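You operate a simulated robot arm through the tools that you are given. There is no shell and no other tool.

Carry out the task below with a simulated robot arm. There is one attempt and no reset: what you move stays moved.

JOB
Clean and oil the grimy patch on the wooden handle.
Fine: clamp it first; wipe with the light grey cloth, oil with the yellow one; put both back and free the clamp. A coat counts when it lies all over at full strength: go over it till it gets no stronger. What is to be rubbed or washed off counts as gone when no trace of it is left.

Only the result counts: the job must be done as asked and must still hold three seconds after the hand-in. Knocking over, shifting, dropping, spilling or breaking anything else fails it. Flat cloth is picked up by pressing the open fingertips on it (5 to 10 N) and closing them slowly along it; thin cloth reads only 2 to 8 mm in the jaws.

ROBOT AND FRAMES
A 6-joint arm with a three-finger gripper, fixed in place. Base frame: the origin is on the floor under the middle of its stand, x ahead of it, y to its left, z up; the work surface is at about z = 0.72. Lengths are in m, angles in rad, forces in N, time in s.
It reaches about 1.213 m from its shoulder. Its first joint turns from -2.897 to 2.897 rad. Payload 4.89 kg.
Tool frame: the origin (TCP) lies between the finger pads and is the grasp point; the fingertips stand 0.03 m ahead of it; z points along the fingers, y is the line along which they close. The gripper opens to 0.164 m; its body begins 0.125 m behind the TCP.
Orientation is that of the tool frame in the base frame, as [roll, pitch, yaw] about the fixed x, y, z axes, in that order (R = Rz(yaw) Ry(pitch) Rx(roll)). With the fingers straight down and closing along the base's y, the tool's x points along the base's -x, its y along +y and its z along -z.

CONTROLS
- The arm moves only by the tool drive_tool. Its argument "commands" is a list of rows, each an object of numbers (a shift or turn left out is 0, a gripper value left out holds the last): "tx", "ty", "tz": the shift along the base's x, y, z in m; "ax", "ay", "az": the turn, a rotation vector about the base's x, y, z in rad. In form: [{"tx": .., "ty": .., "tz": .., "ax": .., "ay": .., "az": ..}, ...]. A call has 1 to 20 rows; each row shifts and turns the commanded pose from where the row before left it. "grip" is the opening in per cent of the stroke, from 0 (shut) to 100 (fully open), set as the call begins (left out, the last holds). Rows are played at 5 a second. More than 0.05 m and 0.15 rad between two rows, or a gripper value outside its range, and nothing of the call is played. A pose out of reach is approached as far as the arm can. The call stops where the force on the tool passes 90 N (or 10 N more than at its start, if that is more) or the arm is blocked; 0.2 s more then pass. Each finger travels about 0.108 m/s and halts on what it meets, pressing with about 34 N; the grip force reading is that of the motor and also rises with nothing between the fingers. The clock runs only during rows and for 0.2 s after the last one: add rows that do not move to give the fingers time. The reply holds the time, the measured pose of the TCP, the force on the tool along the base axes, the opening and the grip force, in the units named above and with some noise, with the torque about the TCP (base axes, N m) and any sound that the robot's microphone picked up.
- Cameras (640 x 400 px; columns grow to the right, rows downward): "scene" is fixed at [0.3996, -0.4982, 1.5138]; the picture's right is [-0.99, 0.14, 0.00], its down [0.13, 0.98, -0.17] and it looks along [-0.02, -0.17, -0.99] (base axes); focal length 320 px, centre (320, 200). "wrist" rides on the gripper at [0.076, -0.002, -0.152] in the tool frame; the picture's right is [0.02, 1.00, 0.00], its down [-0.88, 0.02, -0.47] and it looks along [-0.47, 0.01, 0.88] (tool axes); focal length 247 px, centre (320, 200). There is no depth. A picture from a camera that has moved, and an enlarged one, comes with that camera's place and axes in the base frame and with its lens.
- camera(camera): a new picture of that camera. It takes no simulated time.
- slide_trunk(by): moves the trunk up (or, below 0, down) by that many m; the arm rides with it, the base frame stays. It gives what a move gives, with no picture.
- enlarge(camera, box): a new picture of the part [left, top, right, bottom] of that camera's present view, enlarged. It takes no simulated time.
- close_job(): hands the job in; it is judged then, once.

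Places have to be worked out from the pictures, the camera data and where the tool is seen. Open the gripper and draw the arm clear of the work before you hand the job in, unless the task says otherwise.

The tools are called after "Emit:" as name(argument=value, ...) on one line, values as JSON. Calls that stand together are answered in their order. drive_tool: Moves the arm, as the interface text tells. Its arguments: {"type":"object","properties":{"commands":{"type":"array","items":{"type":"object","properties":{"tx":{"type":"number"},"ty":{"type":"number"},"tz":{"type":"number"},"ax":{"type":"number"},"ay":{"type":"number"},"az":{"type":"number"}}}},"grip":{"type":"number"}},"required":["commands"]} The other tools are called the same way: slide_trunk (by) moves the trunk up or down; camera (camera) takes a picture; enlarge (camera, box) takes an enlarged picture of a part of a camera's view; close_job () hands the job in.

At the start:

```text
clock: 0.0
eef_pos: [0.241, -0.5721, 1.1125]
tcp_rot: [-3.141, 0.0, -3.141]
wrist_force: [-0.4, 0.1, 0.1]
wrist_torque: [0.0, -0.01, -0.02]
gripper_width: 0.164
grip_force: 0.1
trunk travel left (down, up): [-0.125, 0.265]
```

scene: 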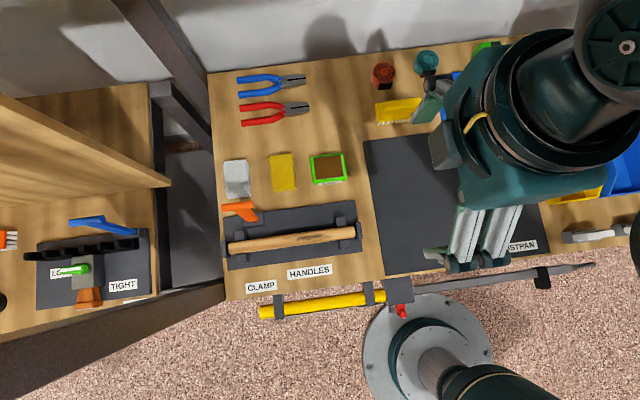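
wrist: 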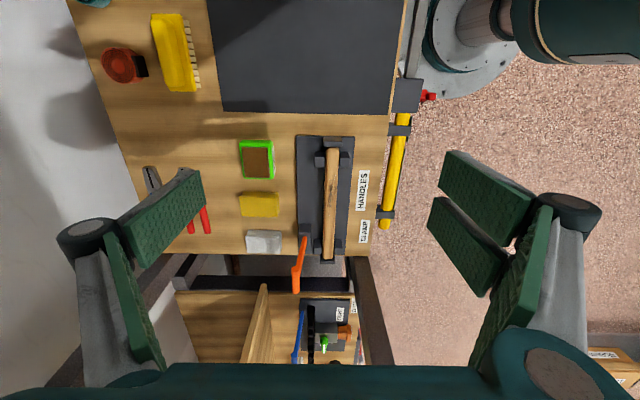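

I start by looking closer at the handle, its fixture, the clamp lever and the cloths before moving.

Emit:
enlarge(camera="scene", box=[200, 140, 380, 300])

Emit:
enlarge(camera="wrist", box=[220, 120, 400, 270])

Emit:
enlarge(camera="scene", box=[0, 200, 180, 320])

```text
2.50 times, centred on (290, 220) of scene
camera zoom: at [0.3996, -0.4982, 1.5138], right [-0.99, 0.14, 0.0], down [0.13, 0.98, -0.17], along [-0.02, -0.17, -0.99], focal length 799 px, centre (395, 150)
```

zoom: 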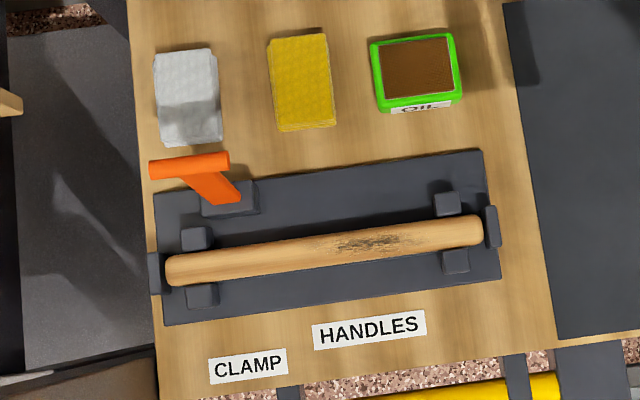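

```text
2.67 times, centred on (310, 195) of wrist
camera zoom: at [0.1643, -0.5743, 1.267], right [-0.02, 1.0, 0.0], down [0.88, 0.02, 0.47], along [0.47, 0.01, -0.88], focal length 659 px, centre (347, 213)
```

zoom: 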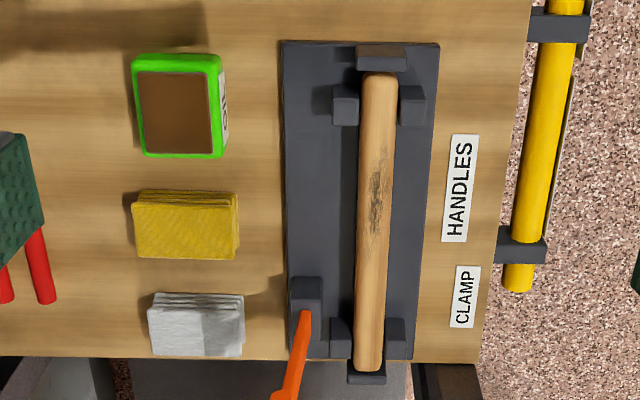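

```text
3.33 times, centred on (90, 260) of scene
camera zoom: at [0.3996, -0.4982, 1.5138], right [-0.99, 0.14, 0.0], down [0.13, 0.98, -0.17], along [-0.02, -0.17, -0.99], focal length 1065 px, centre (1087, 0)
```

zoom: 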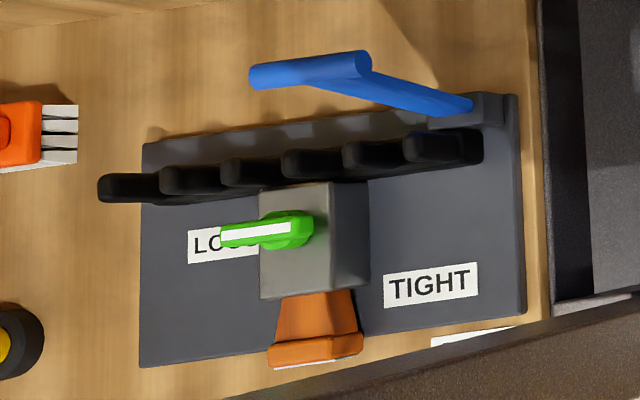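

The handle lies along x at about y=-0.54 with the patch near x=0.42; cloths are near (0.58,-0.71) and (0.465,-0.71), oil at (0.35,-0.71). I need a better look at the orange lever to tell its geometry.

Emit:
enlarge(camera="wrist", box=[250, 210, 370, 300])

Emit:
enlarge(camera="scene", box=[210, 140, 310, 210])

Emit:
enlarge(camera="scene", box=[215, 195, 375, 285])

```text
4.44 times, centred on (310, 255) of wrist
camera zoom: at [0.1643, -0.5743, 1.267], right [-0.02, 1.0, 0.0], down [0.88, 0.02, 0.47], along [0.47, 0.01, -0.88], focal length 1098 px, centre (364, -44)
```

zoom: 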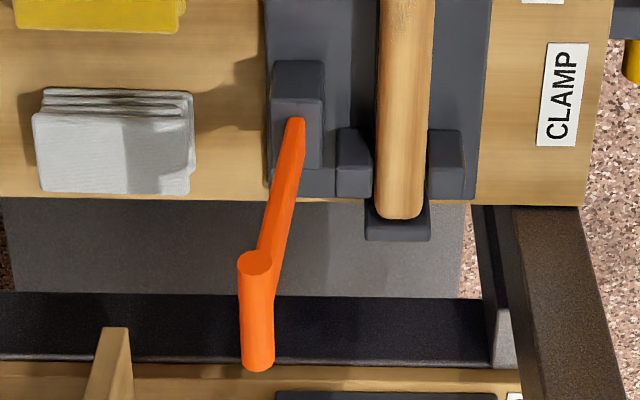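

```text
5.71 times, centred on (260, 175) of scene
camera zoom: at [0.3996, -0.4982, 1.5138], right [-0.99, 0.14, 0.0], down [0.13, 0.98, -0.17], along [-0.02, -0.17, -0.99], focal length 1826 px, centre (663, 343)
```

zoom: 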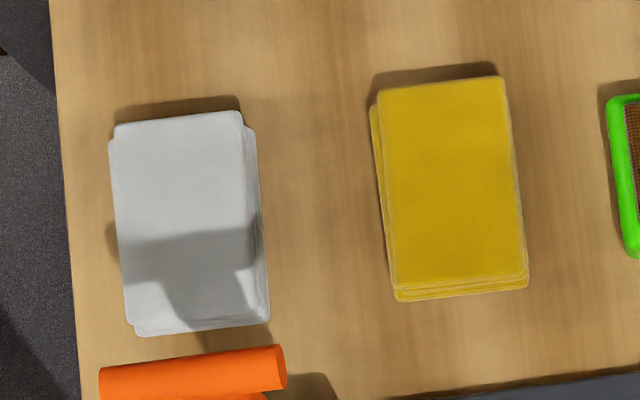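

```text
4.00 times, centred on (295, 240) of scene
camera zoom: at [0.3996, -0.4982, 1.5138], right [-0.99, 0.14, 0.0], down [0.13, 0.98, -0.17], along [-0.02, -0.17, -0.99], focal length 1278 px, centre (420, 40)
```

zoom: 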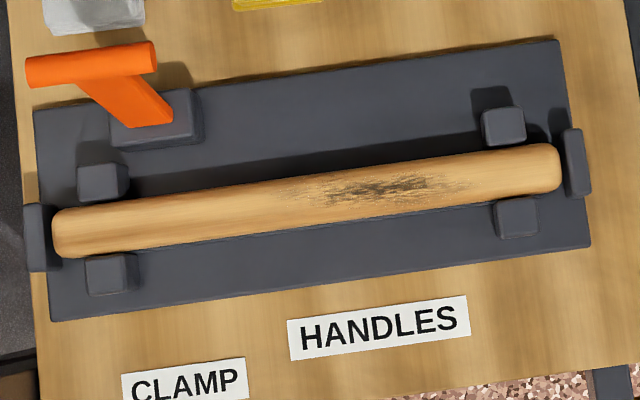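

Triangulating both views, the lever stands nearly upright: pivot near (0.545,-0.605,0.755), with its T-bar at x 0.517–0.572, y≈-0.614, z≈0.90. I close the gripper and move high above a spot behind the lever (−y side).

Emit:
drive_tool(commands=[{"tx": 0.04, "ty": -0.015}, {"tx": 0.04, "ty": -0.015}, {"tx": 0.04, "ty": -0.015}, {"tx": 0.04, "ty": -0.015}, {"tx": 0.04, "ty": -0.015}, {"tx": 0.04, "ty": -0.015}, {"tx": 0.03, "ty": -0.015}, {"tx": 0.03, "ty": -0.015}, {}, {}], grip=0)

```text
clock: 2.2
eef_pos: [0.5418, -0.6967, 1.1162]
tcp_rot: [3.141, 0.001, 3.141]
wrist_force: [0.1, -0.9, -0.4]
wrist_torque: [0.03, 0.06, 0.0]
gripper_width: 0.0
grip_force: 34.2
trunk travel left (down, up): [-0.125, 0.265]
```

I check the view from here to see the closed fingers and the lever relative to them.

Emit:
camera(camera="scene")

Emit:
camera(camera="wrist")

```text
taken
```

scene: 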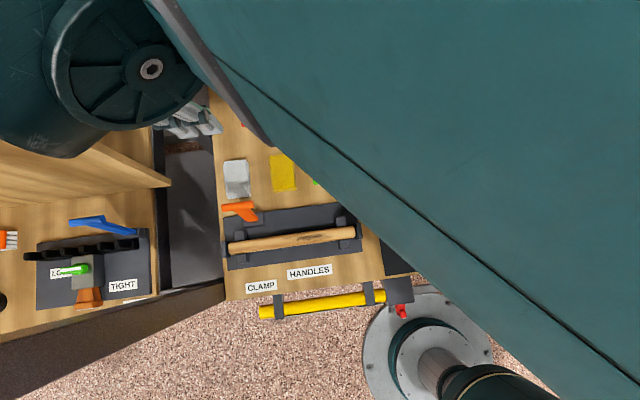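

```text
taken
camera wrist: at [0.4651, -0.6979, 1.2695], right [-0.02, 1.0, 0.0], down [0.88, 0.02, 0.47], along [0.47, 0.01, -0.88], focal length 247 px, centre (320, 200)
```

wrist: 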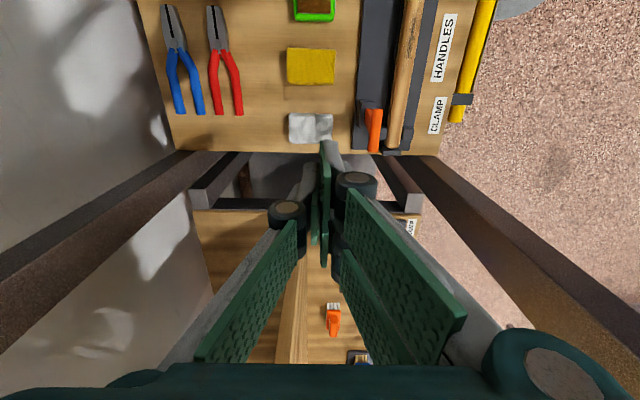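

The closed fingertips hang about 0.07 m behind the T-bar. I descend so the tips sit just below bar height, still clear of it.

Emit:
drive_tool(commands=[{"tz": -0.04}, {"tz": -0.04}, {"tz": -0.04}, {"tz": -0.04, "tx": 0.003}, {"tz": -0.03}, {"tz": -0.02}, {}, {}])

Emit:
camera(camera="wrist")

Emit:
camera(camera="scene")

```text
clock: 4.0
eef_pos: [0.543, -0.6939, 0.9025]
tcp_rot: [3.141, 0.002, -3.141]
wrist_force: [0.4, -0.6, -0.7]
wrist_torque: [0.03, 0.0, -0.02]
gripper_width: 0.0
grip_force: 33.6
trunk travel left (down, up): [-0.125, 0.265]
```

```text
taken
camera wrist: at [0.4667, -0.6947, 1.0564], right [-0.02, 1.0, 0.0], down [0.88, 0.02, 0.47], along [0.47, 0.01, -0.88], focal length 247 px, centre (320, 200)
```

wrist: 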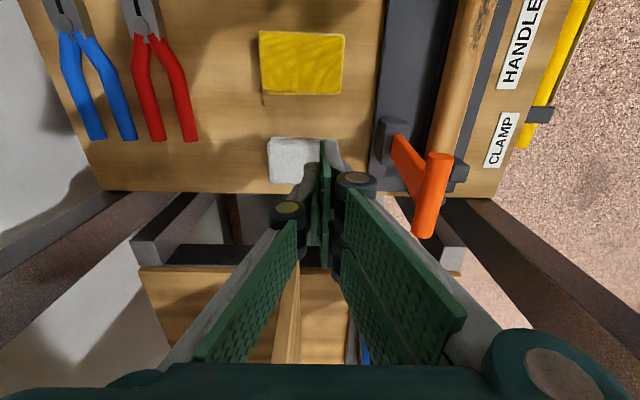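

```text
taken
```

scene: 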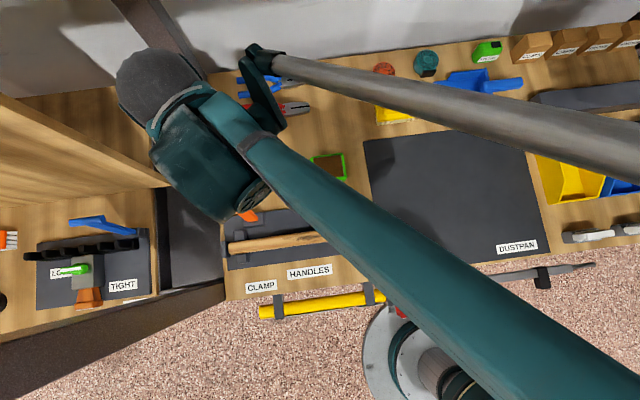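

The bar is about 0.08 m to the +y side of the tips at the same height. I ease toward it in small steps and watch the force.

Emit:
drive_tool(commands=[{"ty": 0.01}, {"ty": 0.01}, {"ty": 0.01}, {"ty": 0.01}, {}])

Emit:
camera(camera="wrist")

```text
clock: 5.2
eef_pos: [0.5436, -0.6517, 0.9036]
tcp_rot: [-3.141, 0.001, -3.141]
wrist_force: [0.4, 0.1, 1.8]
wrist_torque: [0.0, -0.02, 0.02]
gripper_width: 0.0
grip_force: 33.7
trunk travel left (down, up): [-0.125, 0.265]
```

```text
taken
camera wrist: at [0.4677, -0.6545, 1.0568], right [-0.02, 1.0, 0.0], down [0.88, 0.02, 0.47], along [0.47, 0.01, -0.88], focal length 247 px, centre (320, 200)
```

wrist: 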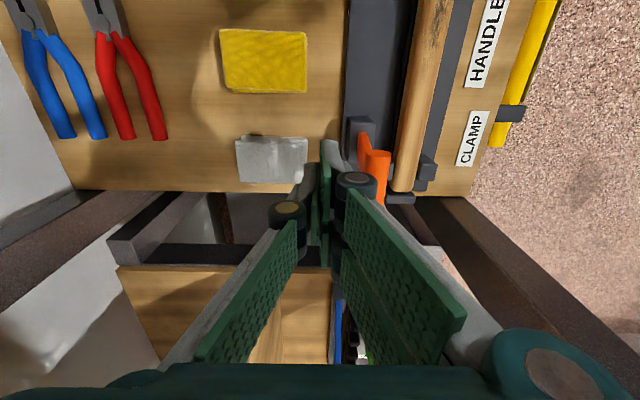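

The bar is now nearly touching the finger. I push on gently in small steps to feel whether the lever swings toward the handle.

Emit:
drive_tool(commands=[{"ty": 0.01}, {"ty": 0.01}, {"ty": 0.01}, {}])

Emit:
camera(camera="wrist")

```text
clock: 6.2
eef_pos: [0.5441, -0.6217, 0.9024]
tcp_rot: [-3.14, 0.0, -3.14]
wrist_force: [0.3, 0.3, 1.1]
wrist_torque: [0.06, 0.0, -0.01]
gripper_width: 0.0
grip_force: 34.0
trunk travel left (down, up): [-0.125, 0.265]
```

```text
taken
camera wrist: at [0.4674, -0.6233, 1.0563], right [-0.02, 1.0, 0.0], down [0.88, 0.02, 0.47], along [0.47, 0.01, -0.88], focal length 247 px, centre (320, 200)
```

wrist: 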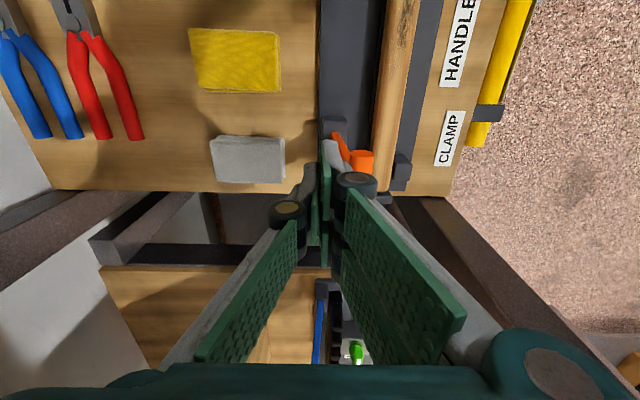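

The lever swings toward the handle with almost no resistance. I follow its arc: forward and gradually down.

Emit:
drive_tool(commands=[{"ty": 0.012}, {"ty": 0.012}, {"ty": 0.012}, {"ty": 0.012}, {"ty": 0.012, "tz": -0.004}, {"ty": 0.012, "tz": -0.006}, {}])

Emit:
camera(camera="wrist")

Emit:
camera(camera="scene")

```text
clock: 7.8
eef_pos: [0.5431, -0.5499, 0.8945]
tcp_rot: [3.142, 0.002, -3.141]
wrist_force: [-0.7, -0.7, 0.8]
wrist_torque: [0.02, -0.03, 0.0]
gripper_width: 0.0001
grip_force: 34.0
trunk travel left (down, up): [-0.125, 0.265]
```

```text
taken
camera wrist: at [0.4666, -0.5513, 1.0477], right [-0.02, 1.0, 0.0], down [0.88, 0.02, 0.47], along [0.47, 0.01, -0.88], focal length 247 px, centre (320, 200)
```

wrist: 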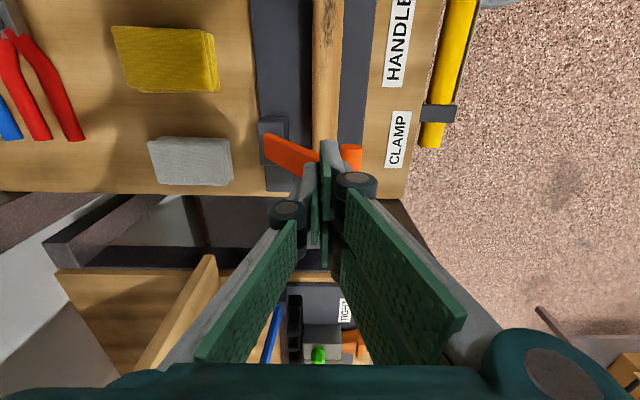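

```text
taken
```

scene: 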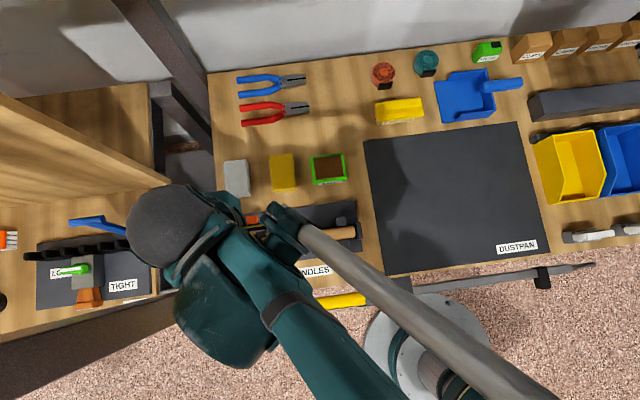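

The lever is now at roughly 30–35° past vertical. I continue along the arc, going down more.

Emit:
drive_tool(commands=[{"ty": 0.01, "tz": -0.006}, {"ty": 0.01, "tz": -0.008}, {"ty": 0.01, "tz": -0.01}, {"ty": 0.008, "tz": -0.01}, {"ty": 0.006, "tz": -0.01}, {}])

Emit:
camera(camera="wrist")

```text
clock: 9.2
eef_pos: [0.5443, -0.5073, 0.8523]
tcp_rot: [-3.141, 0.0, -3.14]
wrist_force: [0.4, -0.1, 0.0]
wrist_torque: [0.04, 0.0, 0.01]
gripper_width: 0.0
grip_force: 33.7
trunk travel left (down, up): [-0.125, 0.265]
```

```text
taken
camera wrist: at [0.4677, -0.5084, 1.0045], right [-0.02, 1.0, 0.0], down [0.88, 0.02, 0.47], along [0.47, 0.01, -0.88], focal length 247 px, centre (320, 200)
```

wrist: 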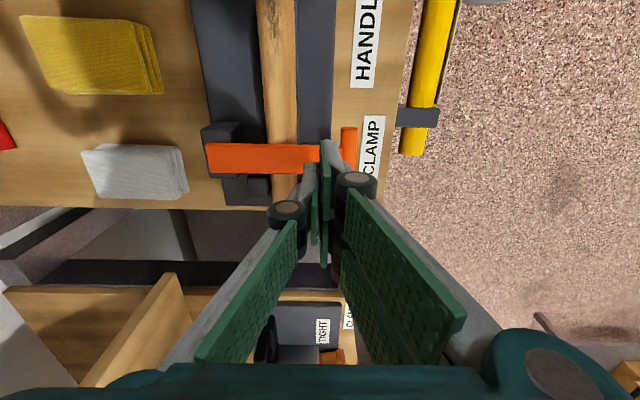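

The lever seems to have gone most of the way down, possibly falling ahead of the finger. I lift a little and look.

Emit:
drive_tool(commands=[{"tz": 0.03}, {"tz": 0.04}, {"tz": 0.04, "tx": -0.02}, {"tx": -0.03}, {"tx": -0.03}, {}])

Emit:
camera(camera="wrist")

Emit:
camera(camera="scene")

```text
clock: 10.6
eef_pos: [0.4632, -0.5106, 0.9572]
tcp_rot: [-3.141, 0.0, 3.141]
wrist_force: [0.2, -0.1, -0.3]
wrist_torque: [-0.06, 0.02, 0.0]
gripper_width: 0.0002
grip_force: 33.8
trunk travel left (down, up): [-0.125, 0.265]
```

```text
taken
camera wrist: at [0.3872, -0.5111, 1.1102], right [-0.02, 1.0, 0.0], down [0.88, 0.02, 0.47], along [0.47, 0.01, -0.88], focal length 247 px, centre (320, 200)
```

wrist: 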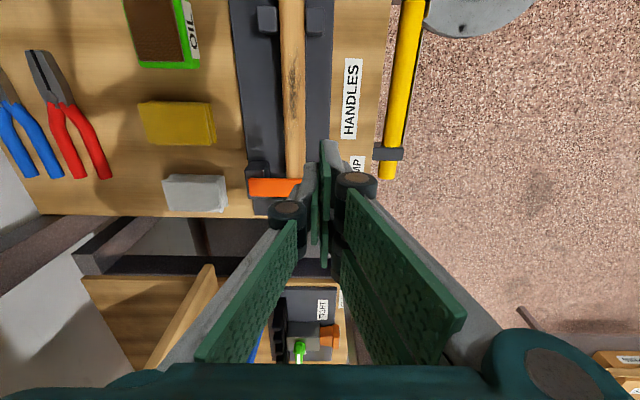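

```text
taken
```

scene: 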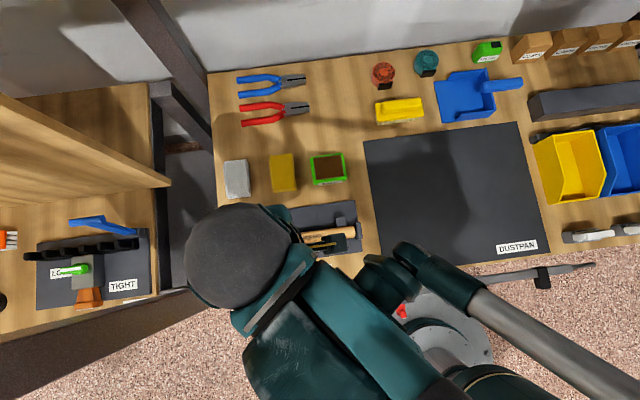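

The hand blocks both views; I move the tool back toward −x so the wrist camera can see the lever.

Emit:
drive_tool(commands=[{"tx": -0.04, "ty": -0.02, "tz": 0.02}, {"tx": -0.04, "ty": -0.02, "tz": 0.02}, {"tx": -0.04, "ty": -0.02, "tz": 0.01}, {"tx": -0.04, "ty": -0.02}, {}])

Emit:
enlarge(camera="wrist", box=[220, 60, 420, 200])

Emit:
enlarge(camera="scene", box=[210, 150, 370, 290])

```text
clock: 11.8
eef_pos: [0.3015, -0.5851, 1.0058]
tcp_rot: [-3.141, -0.001, 3.141]
wrist_force: [1.3, 0.2, 0.1]
wrist_torque: [-0.03, 0.08, -0.03]
gripper_width: 0.0
grip_force: 33.9
trunk travel left (down, up): [-0.125, 0.265]
```

```text
2.86 times, centred on (320, 130) of wrist
camera zoom: at [0.2251, -0.5857, 1.1599], right [-0.02, 1.0, 0.0], down [0.88, 0.02, 0.47], along [0.47, 0.01, -0.88], focal length 706 px, centre (320, 400)
```

zoom: 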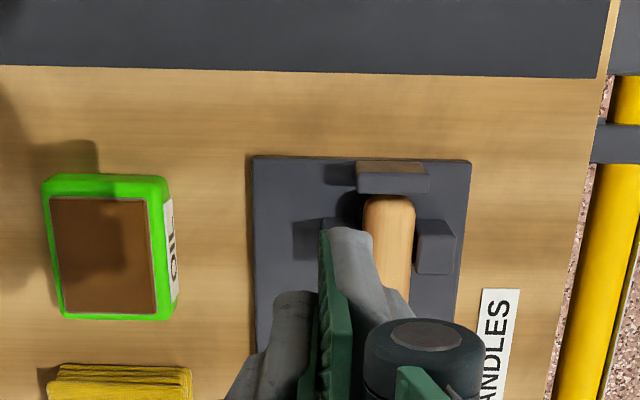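

```text
2.86 times, centred on (290, 220) of scene
camera zoom: at [0.3996, -0.4982, 1.5138], right [-0.99, 0.14, 0.0], down [0.13, 0.98, -0.17], along [-0.02, -0.17, -0.99], focal length 913 px, centre (406, 143)
```

zoom: 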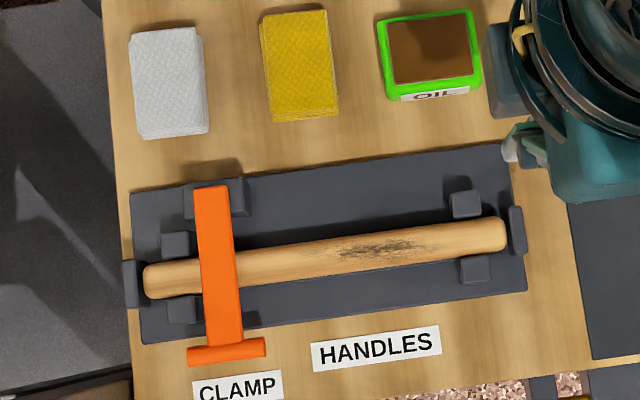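

The lever now lies across the handle, bar at about (0.545,-0.478,0.78). I'll go above the bar and press it down gently to make sure it is fully closed.

Emit:
drive_tool(commands=[{"tx": 0.04, "ty": 0.018, "tz": -0.01}, {"tx": 0.04, "ty": 0.018, "tz": -0.02}, {"tx": 0.04, "ty": 0.018, "tz": -0.02}, {"tx": 0.04, "ty": 0.018, "tz": -0.02}, {"tx": 0.04, "ty": 0.018, "tz": -0.02}, {"tx": 0.043, "ty": 0.017, "tz": -0.02}, {"tz": -0.02}, {"tz": -0.02}, {}])

Emit:
camera(camera="wrist")

```text
refused: row 6 steps farther than a row can; nothing moved
```

```text
taken
camera wrist: at [0.2251, -0.5857, 1.1599], right [-0.02, 1.0, 0.0], down [0.88, 0.02, 0.47], along [0.47, 0.01, -0.88], focal length 247 px, centre (320, 200)
```

wrist: 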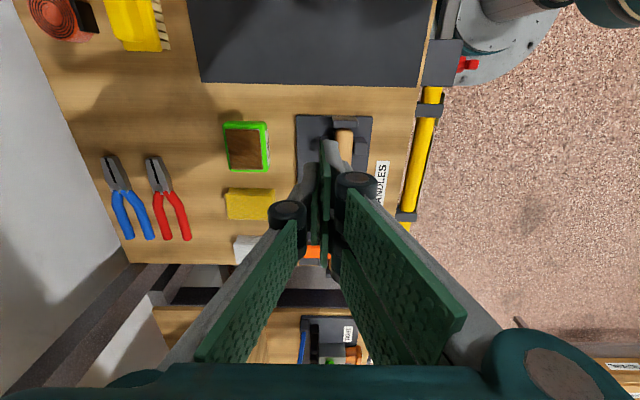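

One row was slightly too long; I resend with shorter steps to get above the bar.

Emit:
drive_tool(commands=[{"tx": 0.035, "ty": 0.016, "tz": -0.01}, {"tx": 0.035, "ty": 0.016, "tz": -0.015}, {"tx": 0.035, "ty": 0.016, "tz": -0.015}, {"tx": 0.035, "ty": 0.016, "tz": -0.02}, {"tx": 0.035, "ty": 0.016, "tz": -0.02}, {"tx": 0.035, "ty": 0.014, "tz": -0.02}, {"tx": 0.033, "ty": 0.013, "tz": -0.02}, {"tz": -0.02}, {}])

Emit:
camera(camera="wrist")

```text
clock: 13.8
eef_pos: [0.5444, -0.4782, 0.869]
tcp_rot: [-3.14, 0.001, 3.141]
wrist_force: [0.7, -0.2, -0.2]
wrist_torque: [-0.02, 0.01, -0.03]
gripper_width: 0.0001
grip_force: 33.7
trunk travel left (down, up): [-0.125, 0.265]
```

```text
taken
camera wrist: at [0.4689, -0.4798, 1.0228], right [-0.02, 1.0, 0.0], down [0.88, 0.02, 0.47], along [0.47, 0.01, -0.88], focal length 247 px, centre (320, 200)
```

wrist: 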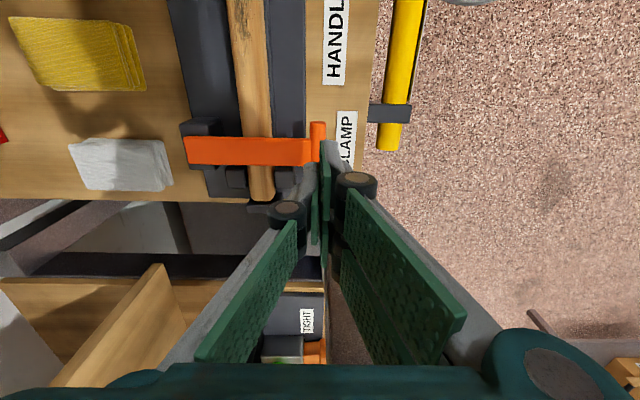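

The bar is right under the tips. I descend slowly onto it.

Emit:
drive_tool(commands=[{"tz": -0.015}, {"tz": -0.012}, {"tz": -0.008}, {"tz": -0.006}, {"tz": -0.005}, {}])

```text
clock: 15.2
eef_pos: [0.5464, -0.4802, 0.8235]
tcp_rot: [3.141, 0.0, 3.141]
wrist_force: [0.0, -1.2, -0.1]
wrist_torque: [-0.01, 0.0, -0.03]
gripper_width: 0.0
grip_force: 34.9
trunk travel left (down, up): [-0.125, 0.265]
```

No contact yet at z=0.8235; I continue down in 3–4 mm steps.

Emit:
drive_tool(commands=[{"tz": -0.004}, {"tz": -0.004}, {"tz": -0.003}, {}])

Emit:
camera(camera="wrist")

```text
clock: 16.2
eef_pos: [0.5482, -0.4795, 0.8133]
tcp_rot: [3.141, -0.001, -3.141]
wrist_force: [0.2, -0.2, -0.5]
wrist_torque: [0.0, 0.01, 0.04]
gripper_width: 0.0
grip_force: 33.8
trunk travel left (down, up): [-0.125, 0.265]
```

```text
taken
camera wrist: at [0.4715, -0.4807, 0.9667], right [-0.02, 1.0, 0.0], down [0.88, 0.02, 0.47], along [0.47, 0.01, -0.88], focal length 247 px, centre (320, 200)
```

wrist: 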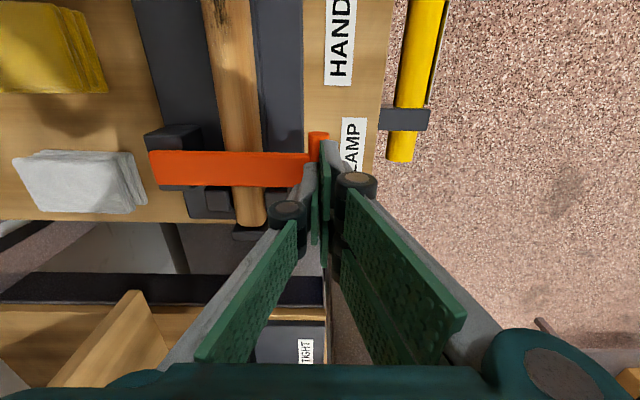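

Still no load on the tips; I continue down a few more millimetres at a time.

Emit:
drive_tool(commands=[{"tz": -0.003}, {"tz": -0.003}, {"tz": -0.003}, {}])

Emit:
enlarge(camera="wrist", box=[260, 110, 400, 210])

```text
clock: 17.1
eef_pos: [0.5462, -0.4797, 0.8076]
tcp_rot: [-3.139, 0.003, 3.142]
wrist_force: [1.7, 4.2, 70.5]
wrist_torque: [0.03, 0.98, -0.09]
gripper_width: 0.0058
grip_force: 45.1
trunk travel left (down, up): [-0.125, 0.265]
stopped in row 4: the force on the tool passed its limit at 94 N (the readings are from after the stop); the commanded pose is now the measured one
```

```text
4.00 times, centred on (330, 160) of wrist
camera zoom: at [0.4708, -0.4804, 0.9612], right [-0.02, 1.0, 0.0], down [0.88, 0.02, 0.48], along [0.48, 0.01, -0.88], focal length 988 px, centre (280, 360)
```

zoom: 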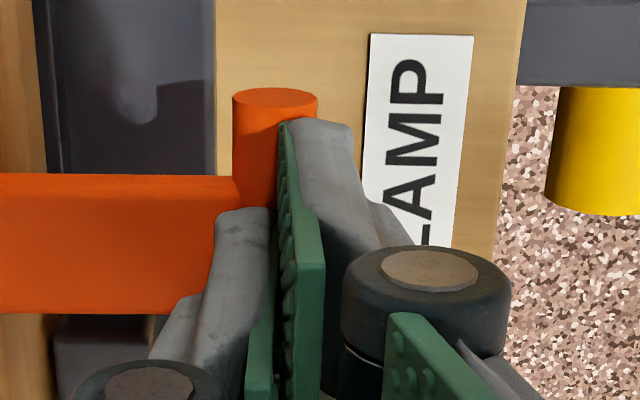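

The bar met a hard stop (94 N within 3 mm), so the lever is at its end. I lift off right away and look.

Emit:
drive_tool(commands=[{"tz": 0.02}, {"tz": 0.03}, {"tz": 0.04}, {"tz": 0.04, "ty": -0.02}, {"tz": 0.03, "ty": -0.03, "tx": -0.02}, {"ty": -0.04, "tx": -0.03}, {"ty": -0.04, "tx": -0.03}, {"tx": -0.04}, {}])

Emit:
camera(camera="wrist")

Emit:
enlarge(camera="scene", box=[210, 150, 370, 290])

```text
clock: 19.1
eef_pos: [0.4254, -0.6122, 0.9658]
tcp_rot: [3.142, 0.001, 3.141]
wrist_force: [0.9, -1.2, -0.5]
wrist_torque: [0.07, 0.1, -0.02]
gripper_width: 0.0
grip_force: 44.9
trunk travel left (down, up): [-0.125, 0.265]
```

```text
taken
camera wrist: at [0.3497, -0.6138, 1.1194], right [-0.02, 1.0, 0.0], down [0.88, 0.02, 0.47], along [0.47, 0.01, -0.88], focal length 247 px, centre (320, 200)
```

wrist: 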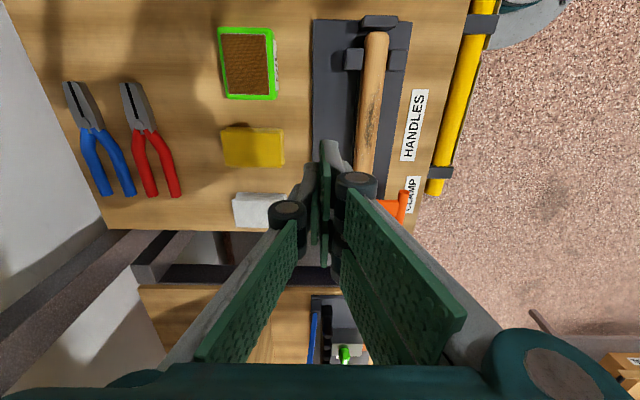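

```text
2.86 times, centred on (290, 220) of scene
camera zoom: at [0.3996, -0.4982, 1.5138], right [-0.99, 0.14, 0.0], down [0.13, 0.98, -0.17], along [-0.02, -0.17, -0.99], focal length 913 px, centre (406, 143)
```

zoom: 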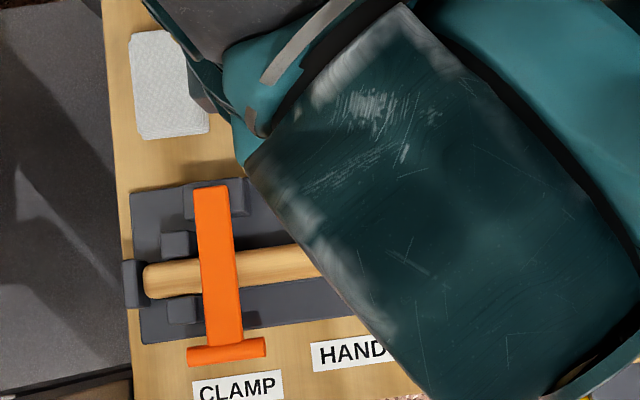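

The lever hasn't moved further in the picture, so it was already fully closed; the handle is clamped. Next I open the gripper and get a close view of the grey cloth.

Emit:
drive_tool(commands=[{"ty": -0.03, "tx": 0.005}, {"ty": -0.03, "tx": 0.005}, {"ty": -0.03, "tx": 0.005}, {"ty": -0.01}, {}, {}], grip=100)

Emit:
camera(camera="wrist")

Emit:
enlarge(camera="wrist", box=[250, 100, 400, 220])

```text
clock: 20.5
eef_pos: [0.4421, -0.7097, 0.9656]
tcp_rot: [-3.141, 0.002, -3.14]
wrist_force: [-0.3, -0.3, -0.2]
wrist_torque: [0.01, 0.03, 0.01]
gripper_width: 0.1638
grip_force: 0.1
trunk travel left (down, up): [-0.125, 0.265]
```

```text
taken
camera wrist: at [0.366, -0.7119, 1.1189], right [-0.02, 1.0, 0.0], down [0.88, 0.02, 0.47], along [0.47, 0.01, -0.88], focal length 247 px, centre (320, 200)
```

wrist: 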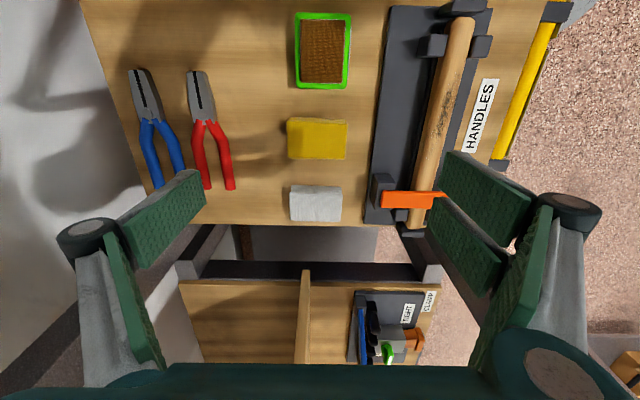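

```text
3.33 times, centred on (325, 160) of wrist
camera zoom: at [0.366, -0.7119, 1.1189], right [-0.02, 1.0, 0.0], down [0.88, 0.02, 0.47], along [0.47, 0.01, -0.88], focal length 823 px, centre (303, 333)
```

zoom: 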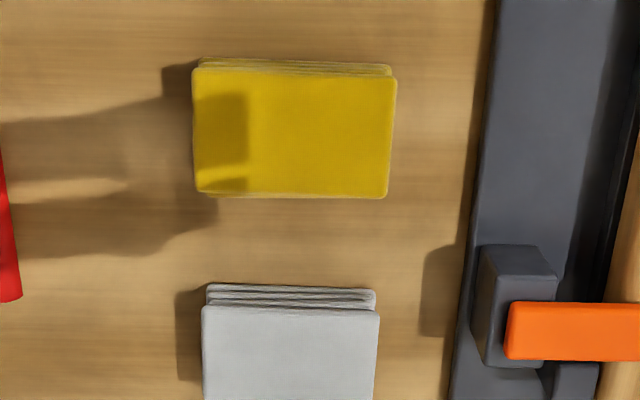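

The grey pad spans about x 0.55–0.61, y −0.76–−0.667 and looks 20+ mm thick, a folded stack. The lever block is close on its +y side, so I turn the tool 90° to close along x (the short side).

Emit:
drive_tool(commands=[{"az": 0.15, "tx": 0.014}, {"az": 0.15, "tx": 0.014}, {"az": 0.15, "tx": 0.014}, {"az": 0.15, "tx": 0.014}, {"az": 0.15, "tx": 0.014}, {"az": 0.15, "tx": 0.014}, {"az": 0.15, "tx": 0.014}, {"az": 0.15, "tx": 0.014}, {"az": 0.15, "tx": 0.014}, {"az": 0.15, "tx": 0.012}, {"az": 0.0708}, {}])

Emit:
camera(camera="wrist")

Emit:
camera(camera="scene")

```text
clock: 23.1
eef_pos: [0.5821, -0.7101, 0.9649]
tcp_rot: [3.141, 0.001, -1.57]
wrist_force: [0.2, -0.3, 0.0]
wrist_torque: [0.02, -0.02, -0.04]
gripper_width: 0.1639
grip_force: 0.1
trunk travel left (down, up): [-0.125, 0.265]
```

```text
taken
camera wrist: at [0.5842, -0.7868, 1.1192], right [-1.0, -0.02, 0.0], down [-0.02, 0.88, 0.47], along [-0.01, 0.47, -0.88], focal length 247 px, centre (320, 200)
```

wrist: 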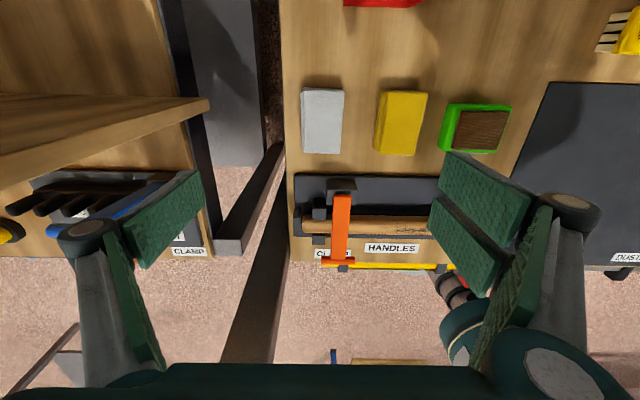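

```text
taken
```

scene: 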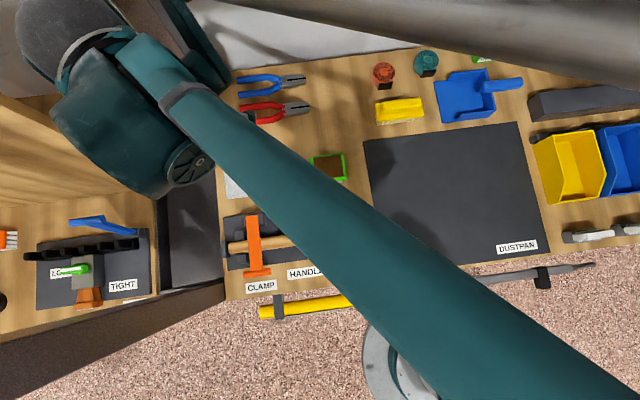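

Pose is good. I zoom in on the pad from this side to judge its thickness before descending.

Emit:
enlarge(camera="wrist", box=[280, 70, 540, 200])

```text
2.46 times, centred on (410, 135) of wrist
camera zoom: at [0.5842, -0.7868, 1.1192], right [-1.0, -0.02, 0.0], down [-0.02, 0.88, 0.47], along [-0.01, 0.47, -0.88], focal length 608 px, centre (98, 360)
```

zoom: 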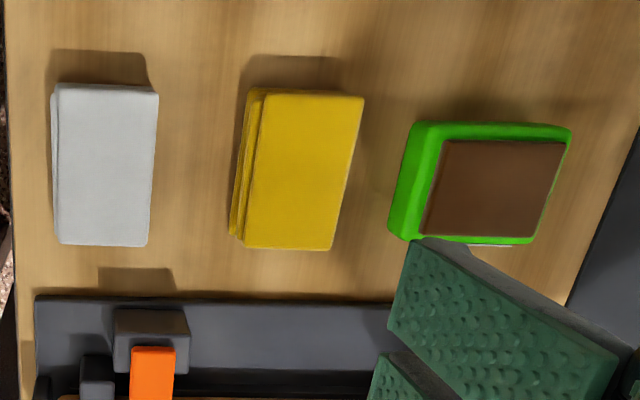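

I narrow the opening to about 0.098 m so the fingers clear the yellow pad, shift to the pad's centre and descend partway.

Emit:
drive_tool(commands=[{"ty": -0.003, "tx": -0.002}, {}, {"tz": -0.04}, {"tz": -0.04}, {"tz": -0.04}, {"tz": -0.03}, {}], grip=60)

Emit:
camera(camera="wrist")

```text
clock: 24.7
eef_pos: [0.5786, -0.7132, 0.8157]
tcp_rot: [3.141, 0.001, -1.571]
wrist_force: [0.1, -0.7, -1.0]
wrist_torque: [-0.02, 0.0, 0.01]
gripper_width: 0.0985
grip_force: 0.0
trunk travel left (down, up): [-0.125, 0.265]
```

```text
taken
camera wrist: at [0.5812, -0.7898, 0.9692], right [-1.0, -0.02, 0.0], down [-0.02, 0.88, 0.47], along [-0.01, 0.47, -0.88], focal length 247 px, centre (320, 200)
```

wrist: 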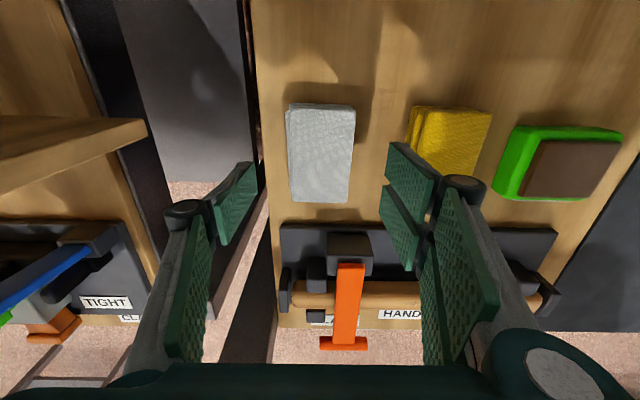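

The pad is centred between the fingers. I narrow slightly more for extra clearance from the yellow pad and descend to just above the table.

Emit:
drive_tool(commands=[{}, {"tz": -0.02}, {"tz": -0.015}, {"tz": -0.01}, {}], grip=52)

Emit:
camera(camera="wrist")

```text
clock: 25.9
eef_pos: [0.5785, -0.7143, 0.7702]
tcp_rot: [3.142, 0.002, -1.571]
wrist_force: [0.5, -0.2, -0.8]
wrist_torque: [0.05, 0.03, -0.04]
gripper_width: 0.0851
grip_force: 0.0
trunk travel left (down, up): [-0.125, 0.265]
```

```text
taken
camera wrist: at [0.5799, -0.7903, 0.9239], right [-1.0, -0.02, 0.0], down [-0.02, 0.88, 0.47], along [-0.01, 0.47, -0.88], focal length 247 px, centre (320, 200)
```

wrist: 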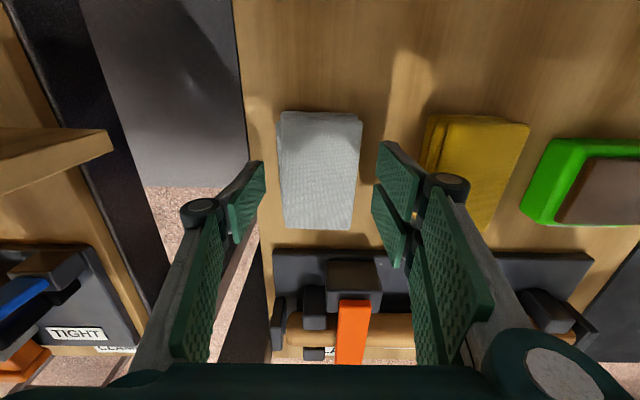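

Clear on both sides. I lower another centimetre carefully.

Emit:
drive_tool(commands=[{"tz": -0.005}, {"tz": -0.005}, {}])

Emit:
enlarge(camera="wrist", box=[220, 90, 460, 260])

```text
clock: 26.7
eef_pos: [0.5763, -0.7144, 0.7596]
tcp_rot: [3.14, 0.001, -1.569]
wrist_force: [-0.6, -0.6, 0.8]
wrist_torque: [-0.02, -0.02, 0.04]
gripper_width: 0.085
grip_force: 0.0
trunk travel left (down, up): [-0.125, 0.265]
```

```text
2.35 times, centred on (340, 175) of wrist
camera zoom: at [0.5796, -0.7902, 0.9134], right [-1.0, -0.02, 0.0], down [-0.02, 0.88, 0.47], along [-0.01, 0.47, -0.88], focal length 581 px, centre (273, 259)
```

zoom: 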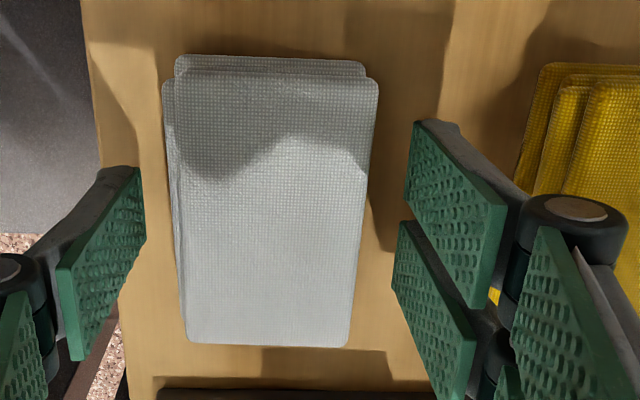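

The fingers straddle the pad with tips near z≈0.73. I close gradually and watch the width and grip force.

Emit:
drive_tool(commands=[{}, {}, {}], grip=36)

Emit:
enlarge(camera="wrist", box=[220, 90, 460, 260])

```text
clock: 27.5
eef_pos: [0.5771, -0.713, 0.7592]
tcp_rot: [3.141, 0.003, -1.571]
wrist_force: [0.5, -0.3, -0.4]
wrist_torque: [0.0, 0.01, 0.0]
gripper_width: 0.0598
grip_force: 0.5
trunk travel left (down, up): [-0.125, 0.265]
```

```text
2.35 times, centred on (340, 175) of wrist
camera zoom: at [0.5796, -0.7903, 0.9135], right [-1.0, -0.02, 0.0], down [-0.02, 0.88, 0.47], along [-0.01, 0.47, -0.88], focal length 581 px, centre (273, 259)
```

zoom: 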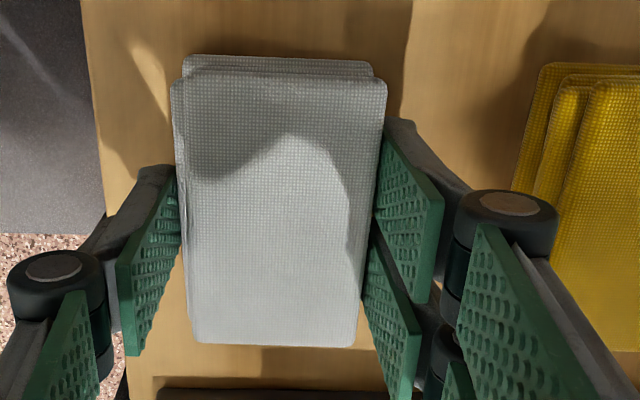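

The pad is now lightly touched on both sides at ~0.060 m. I close fully to see if it holds as a block.

Emit:
drive_tool(commands=[{}, {}, {}], grip=28)

Emit:
enlarge(camera="wrist", box=[220, 90, 460, 260])

```text
clock: 28.3
eef_pos: [0.5768, -0.714, 0.7601]
tcp_rot: [3.14, 0.0, -1.571]
wrist_force: [-0.7, -0.4, -0.1]
wrist_torque: [0.04, 0.04, -0.02]
gripper_width: 0.0591
grip_force: 33.5
trunk travel left (down, up): [-0.125, 0.265]
```

```text
2.35 times, centred on (340, 175) of wrist
camera zoom: at [0.5796, -0.7902, 0.9136], right [-1.0, -0.02, 0.0], down [-0.02, 0.88, 0.47], along [-0.01, 0.47, -0.88], focal length 581 px, centre (273, 259)
```

zoom: 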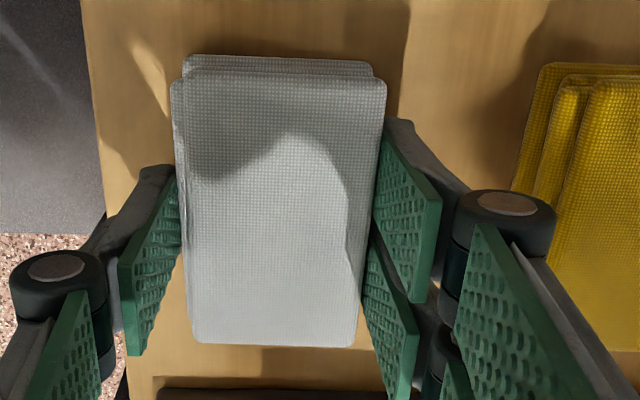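

The pad behaves as a firm block, held at 0.059 m with 33 N. I lift slowly and check it comes along.

Emit:
drive_tool(commands=[{"tz": 0.005}, {"tz": 0.01}, {"tz": 0.015}, {"tz": 0.02}, {"tz": 0.03}, {"tz": 0.03}, {}])

Emit:
camera(camera="wrist")

```text
clock: 29.9
eef_pos: [0.5773, -0.7114, 0.8714]
tcp_rot: [3.141, 0.003, -1.57]
wrist_force: [0.4, 0.4, -0.4]
wrist_torque: [0.01, 0.03, 0.01]
gripper_width: 0.0593
grip_force: 33.6
trunk travel left (down, up): [-0.125, 0.265]
```

```text
taken
camera wrist: at [0.5802, -0.789, 1.0243], right [-1.0, -0.02, 0.0], down [-0.02, 0.88, 0.47], along [-0.01, 0.47, -0.88], focal length 247 px, centre (320, 200)
```

wrist: 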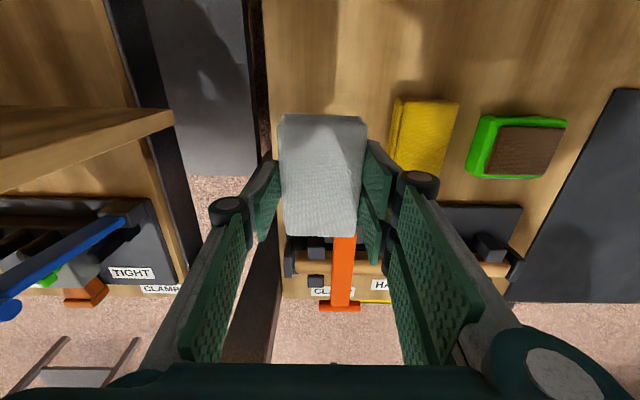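

The pad is held securely, bottom about 40 mm below the TCP. I raise it, turn the tool back so the pad's long side runs along the handle, and move over the patch centre at about (0.421,-0.543).

Emit:
drive_tool(commands=[{"tz": 0.03}, {"tz": 0.02}, {"tx": -0.0142, "ty": 0.0153, "az": -0.1428}, {"tx": -0.0142, "ty": 0.0153, "az": -0.1428}, {"tx": -0.0142, "ty": 0.0153, "az": -0.1428}, {"tx": -0.0142, "ty": 0.0153, "az": -0.1428}, {"tx": -0.0142, "ty": 0.0153, "az": -0.1428}, {"tx": -0.0142, "ty": 0.0153, "az": -0.1428}, {"tx": -0.0142, "ty": 0.0153, "az": -0.1428}, {"tx": -0.0142, "ty": 0.0153, "az": -0.1428}, {"tx": -0.0142, "ty": 0.0153, "az": -0.1428}, {"tx": -0.0142, "ty": 0.0153, "az": -0.1428}, {"tx": -0.0142, "ty": 0.0153, "az": -0.1428}, {}])

Emit:
camera(camera="wrist")

Emit:
camera(camera="scene")

```text
clock: 32.9
eef_pos: [0.4237, -0.545, 0.9189]
tcp_rot: [3.141, 0.001, 3.14]
wrist_force: [-0.2, -0.3, -0.5]
wrist_torque: [0.01, -0.01, 0.0]
gripper_width: 0.0592
grip_force: 34.3
trunk travel left (down, up): [-0.125, 0.265]
```

```text
taken
camera wrist: at [0.3477, -0.5457, 1.0725], right [-0.02, 1.0, 0.0], down [0.88, 0.02, 0.47], along [0.47, 0.01, -0.88], focal length 247 px, centre (320, 200)
```

wrist: 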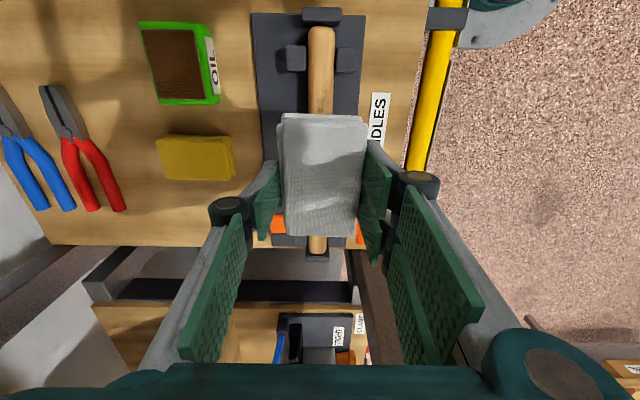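

```text
taken
```

scene: 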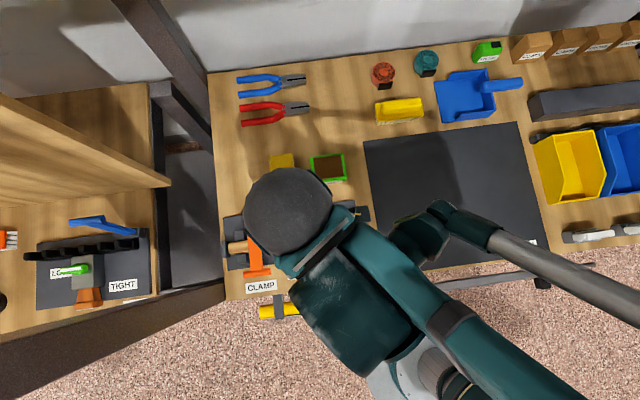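

Aligned over the handle. I descend toward it: first to about 0.815, then feel for contact in sub-millimetre steps.

Emit:
drive_tool(commands=[{"tz": -0.03}, {"tz": -0.03}, {"tz": -0.025}, {"tz": -0.01}, {"tz": -0.005}, {}])

```text
clock: 34.3
eef_pos: [0.4231, -0.5445, 0.8179]
tcp_rot: [3.141, 0.0, 3.141]
wrist_force: [-0.2, -0.5, -0.1]
wrist_torque: [0.01, 0.05, -0.02]
gripper_width: 0.0586
grip_force: 34.5
trunk travel left (down, up): [-0.125, 0.265]
```

No contact yet; I continue in 1.5 mm steps.

Emit:
drive_tool(commands=[{"tz": -0.0015}, {"tz": -0.0015}, {"tz": -0.0015}, {"tz": -0.0015}, {}])

```text
clock: 35.5
eef_pos: [0.4242, -0.5433, 0.8133]
tcp_rot: [-3.141, 0.001, -3.141]
wrist_force: [0.1, -0.5, -0.4]
wrist_torque: [0.03, 0.02, 0.04]
gripper_width: 0.0592
grip_force: 33.7
trunk travel left (down, up): [-0.125, 0.265]
```

Still free; two more millimetre-steps at a time.

Emit:
drive_tool(commands=[{"tz": -0.001}, {"tz": -0.001}, {"tz": -0.001}, {}])

```text
clock: 36.5
eef_pos: [0.4217, -0.5439, 0.8105]
tcp_rot: [3.141, 0.002, 3.141]
wrist_force: [-1.3, -1.2, 9.6]
wrist_torque: [-0.07, 0.07, 0.01]
gripper_width: 0.0588
grip_force: 34.0
trunk travel left (down, up): [-0.125, 0.265]
```

Contact: about 10 N at TCP z≈0.810, so the handle's top is near z=0.77. I rub back and forth along the handle over the patch.

Emit:
drive_tool(commands=[{"tx": 0.01}, {"tx": 0.01}, {"tx": -0.01}, {"tx": -0.01}, {"tx": -0.01}, {"tx": -0.008}, {"tx": 0.01}, {"tx": 0.01}, {"tx": 0.01}, {"tx": 0.008}, {"tx": -0.01}, {"tx": -0.01}, {"tx": -0.01}, {"tx": -0.008}, {"tx": 0.01}, {"tx": 0.008}, {}])

```text
clock: 40.1
eef_pos: [0.4224, -0.5446, 0.8124]
tcp_rot: [-3.141, 0.003, -3.142]
wrist_force: [-0.4, 0.3, 0.0]
wrist_torque: [0.01, -0.04, -0.01]
gripper_width: 0.0591
grip_force: 33.4
trunk travel left (down, up): [-0.125, 0.265]
```

Force has dropped to zero, so the pad settled slightly. I press down another millimetre or so.

Emit:
drive_tool(commands=[{"tz": -0.0007}, {"tz": -0.0007}, {}])

```text
clock: 40.9
eef_pos: [0.4233, -0.546, 0.8102]
tcp_rot: [-3.141, 0.001, -3.142]
wrist_force: [-2.0, 0.8, 38.4]
wrist_torque: [0.09, 0.1, 0.01]
gripper_width: 0.059
grip_force: 33.9
trunk travel left (down, up): [-0.125, 0.265]
```

That gave 38 N; I ease off half a millimetre and read again.

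Emit:
drive_tool(commands=[{"tz": -0.0}, {"tz": 0.0006}, {}])

```text
clock: 41.7
eef_pos: [0.4238, -0.5447, 0.8105]
tcp_rot: [3.141, 0.001, 3.141]
wrist_force: [-4.0, 1.4, 16.4]
wrist_torque: [0.13, 0.1, 0.0]
gripper_width: 0.0588
grip_force: 33.8
trunk travel left (down, up): [-0.125, 0.265]
```

Now about 16 N. I make strokes and check the force at each end.

Emit:
drive_tool(commands=[{"tx": 0.008}, {"tx": 0.008}, {}])

Emit:
drive_tool(commands=[{"tx": -0.008}, {"tx": -0.008}, {"tx": -0.008}, {"tx": -0.008}, {}])

Emit:
drive_tool(commands=[{"tx": 0.008}, {"tx": 0.008}, {"tx": 0.008}, {"tx": 0.008}, {}])

```text
clock: 42.5
eef_pos: [0.4382, -0.5452, 0.8114]
tcp_rot: [-3.14, 0.001, 3.141]
wrist_force: [-0.1, 0.6, 1.1]
wrist_torque: [0.06, 0.01, 0.03]
gripper_width: 0.0589
grip_force: 34.0
trunk travel left (down, up): [-0.125, 0.265]
```

```text
clock: 43.7
eef_pos: [0.4071, -0.5463, 0.8086]
tcp_rot: [-3.141, 0.002, 3.141]
wrist_force: [19.0, -3.3, 46.3]
wrist_torque: [-0.14, -0.56, 0.03]
gripper_width: 0.0593
grip_force: 34.0
trunk travel left (down, up): [-0.125, 0.265]
```

```text
clock: 44.9
eef_pos: [0.4387, -0.5463, 0.8102]
tcp_rot: [3.141, 0.002, 3.141]
wrist_force: [-1.1, 1.2, 2.8]
wrist_torque: [0.09, 0.09, -0.01]
gripper_width: 0.0592
grip_force: 33.6
trunk travel left (down, up): [-0.125, 0.265]
```

The force grows toward −x and fades toward +x, so the pad needs a slope of about 0.05 (z up as x decreases). I stroke with that compensation.

Emit:
drive_tool(commands=[{"tz": -0.0007}, {}, {"tx": -0.008, "tz": 0.0004}, {"tx": -0.008, "tz": 0.0004}, {}])

Emit:
drive_tool(commands=[{"tx": -0.008, "tz": 0.0004}, {"tx": -0.008, "tz": 0.0004}, {}])

Emit:
drive_tool(commands=[{"tx": 0.008, "tz": -0.0004}, {"tx": 0.008, "tz": -0.0004}, {"tx": 0.008, "tz": -0.0004}, {"tx": 0.008, "tz": -0.0004}, {}])

```text
clock: 46.1
eef_pos: [0.4236, -0.546, 0.8104]
tcp_rot: [-3.141, 0.002, 3.14]
wrist_force: [0.9, -2.3, 6.6]
wrist_torque: [-0.02, -0.09, 0.03]
gripper_width: 0.059
grip_force: 33.6
trunk travel left (down, up): [-0.125, 0.265]
```

```text
clock: 46.9
eef_pos: [0.4059, -0.5453, 0.8115]
tcp_rot: [3.141, 0.003, -3.141]
wrist_force: [-0.4, 0.0, -0.6]
wrist_torque: [0.0, 0.01, 0.02]
gripper_width: 0.0587
grip_force: 33.7
trunk travel left (down, up): [-0.125, 0.265]
```

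```text
clock: 48.1
eef_pos: [0.438, -0.5473, 0.8103]
tcp_rot: [3.14, 0.001, 3.14]
wrist_force: [0.0, 0.4, -0.5]
wrist_torque: [0.01, -0.05, 0.01]
gripper_width: 0.059
grip_force: 34.5
trunk travel left (down, up): [-0.125, 0.265]
```

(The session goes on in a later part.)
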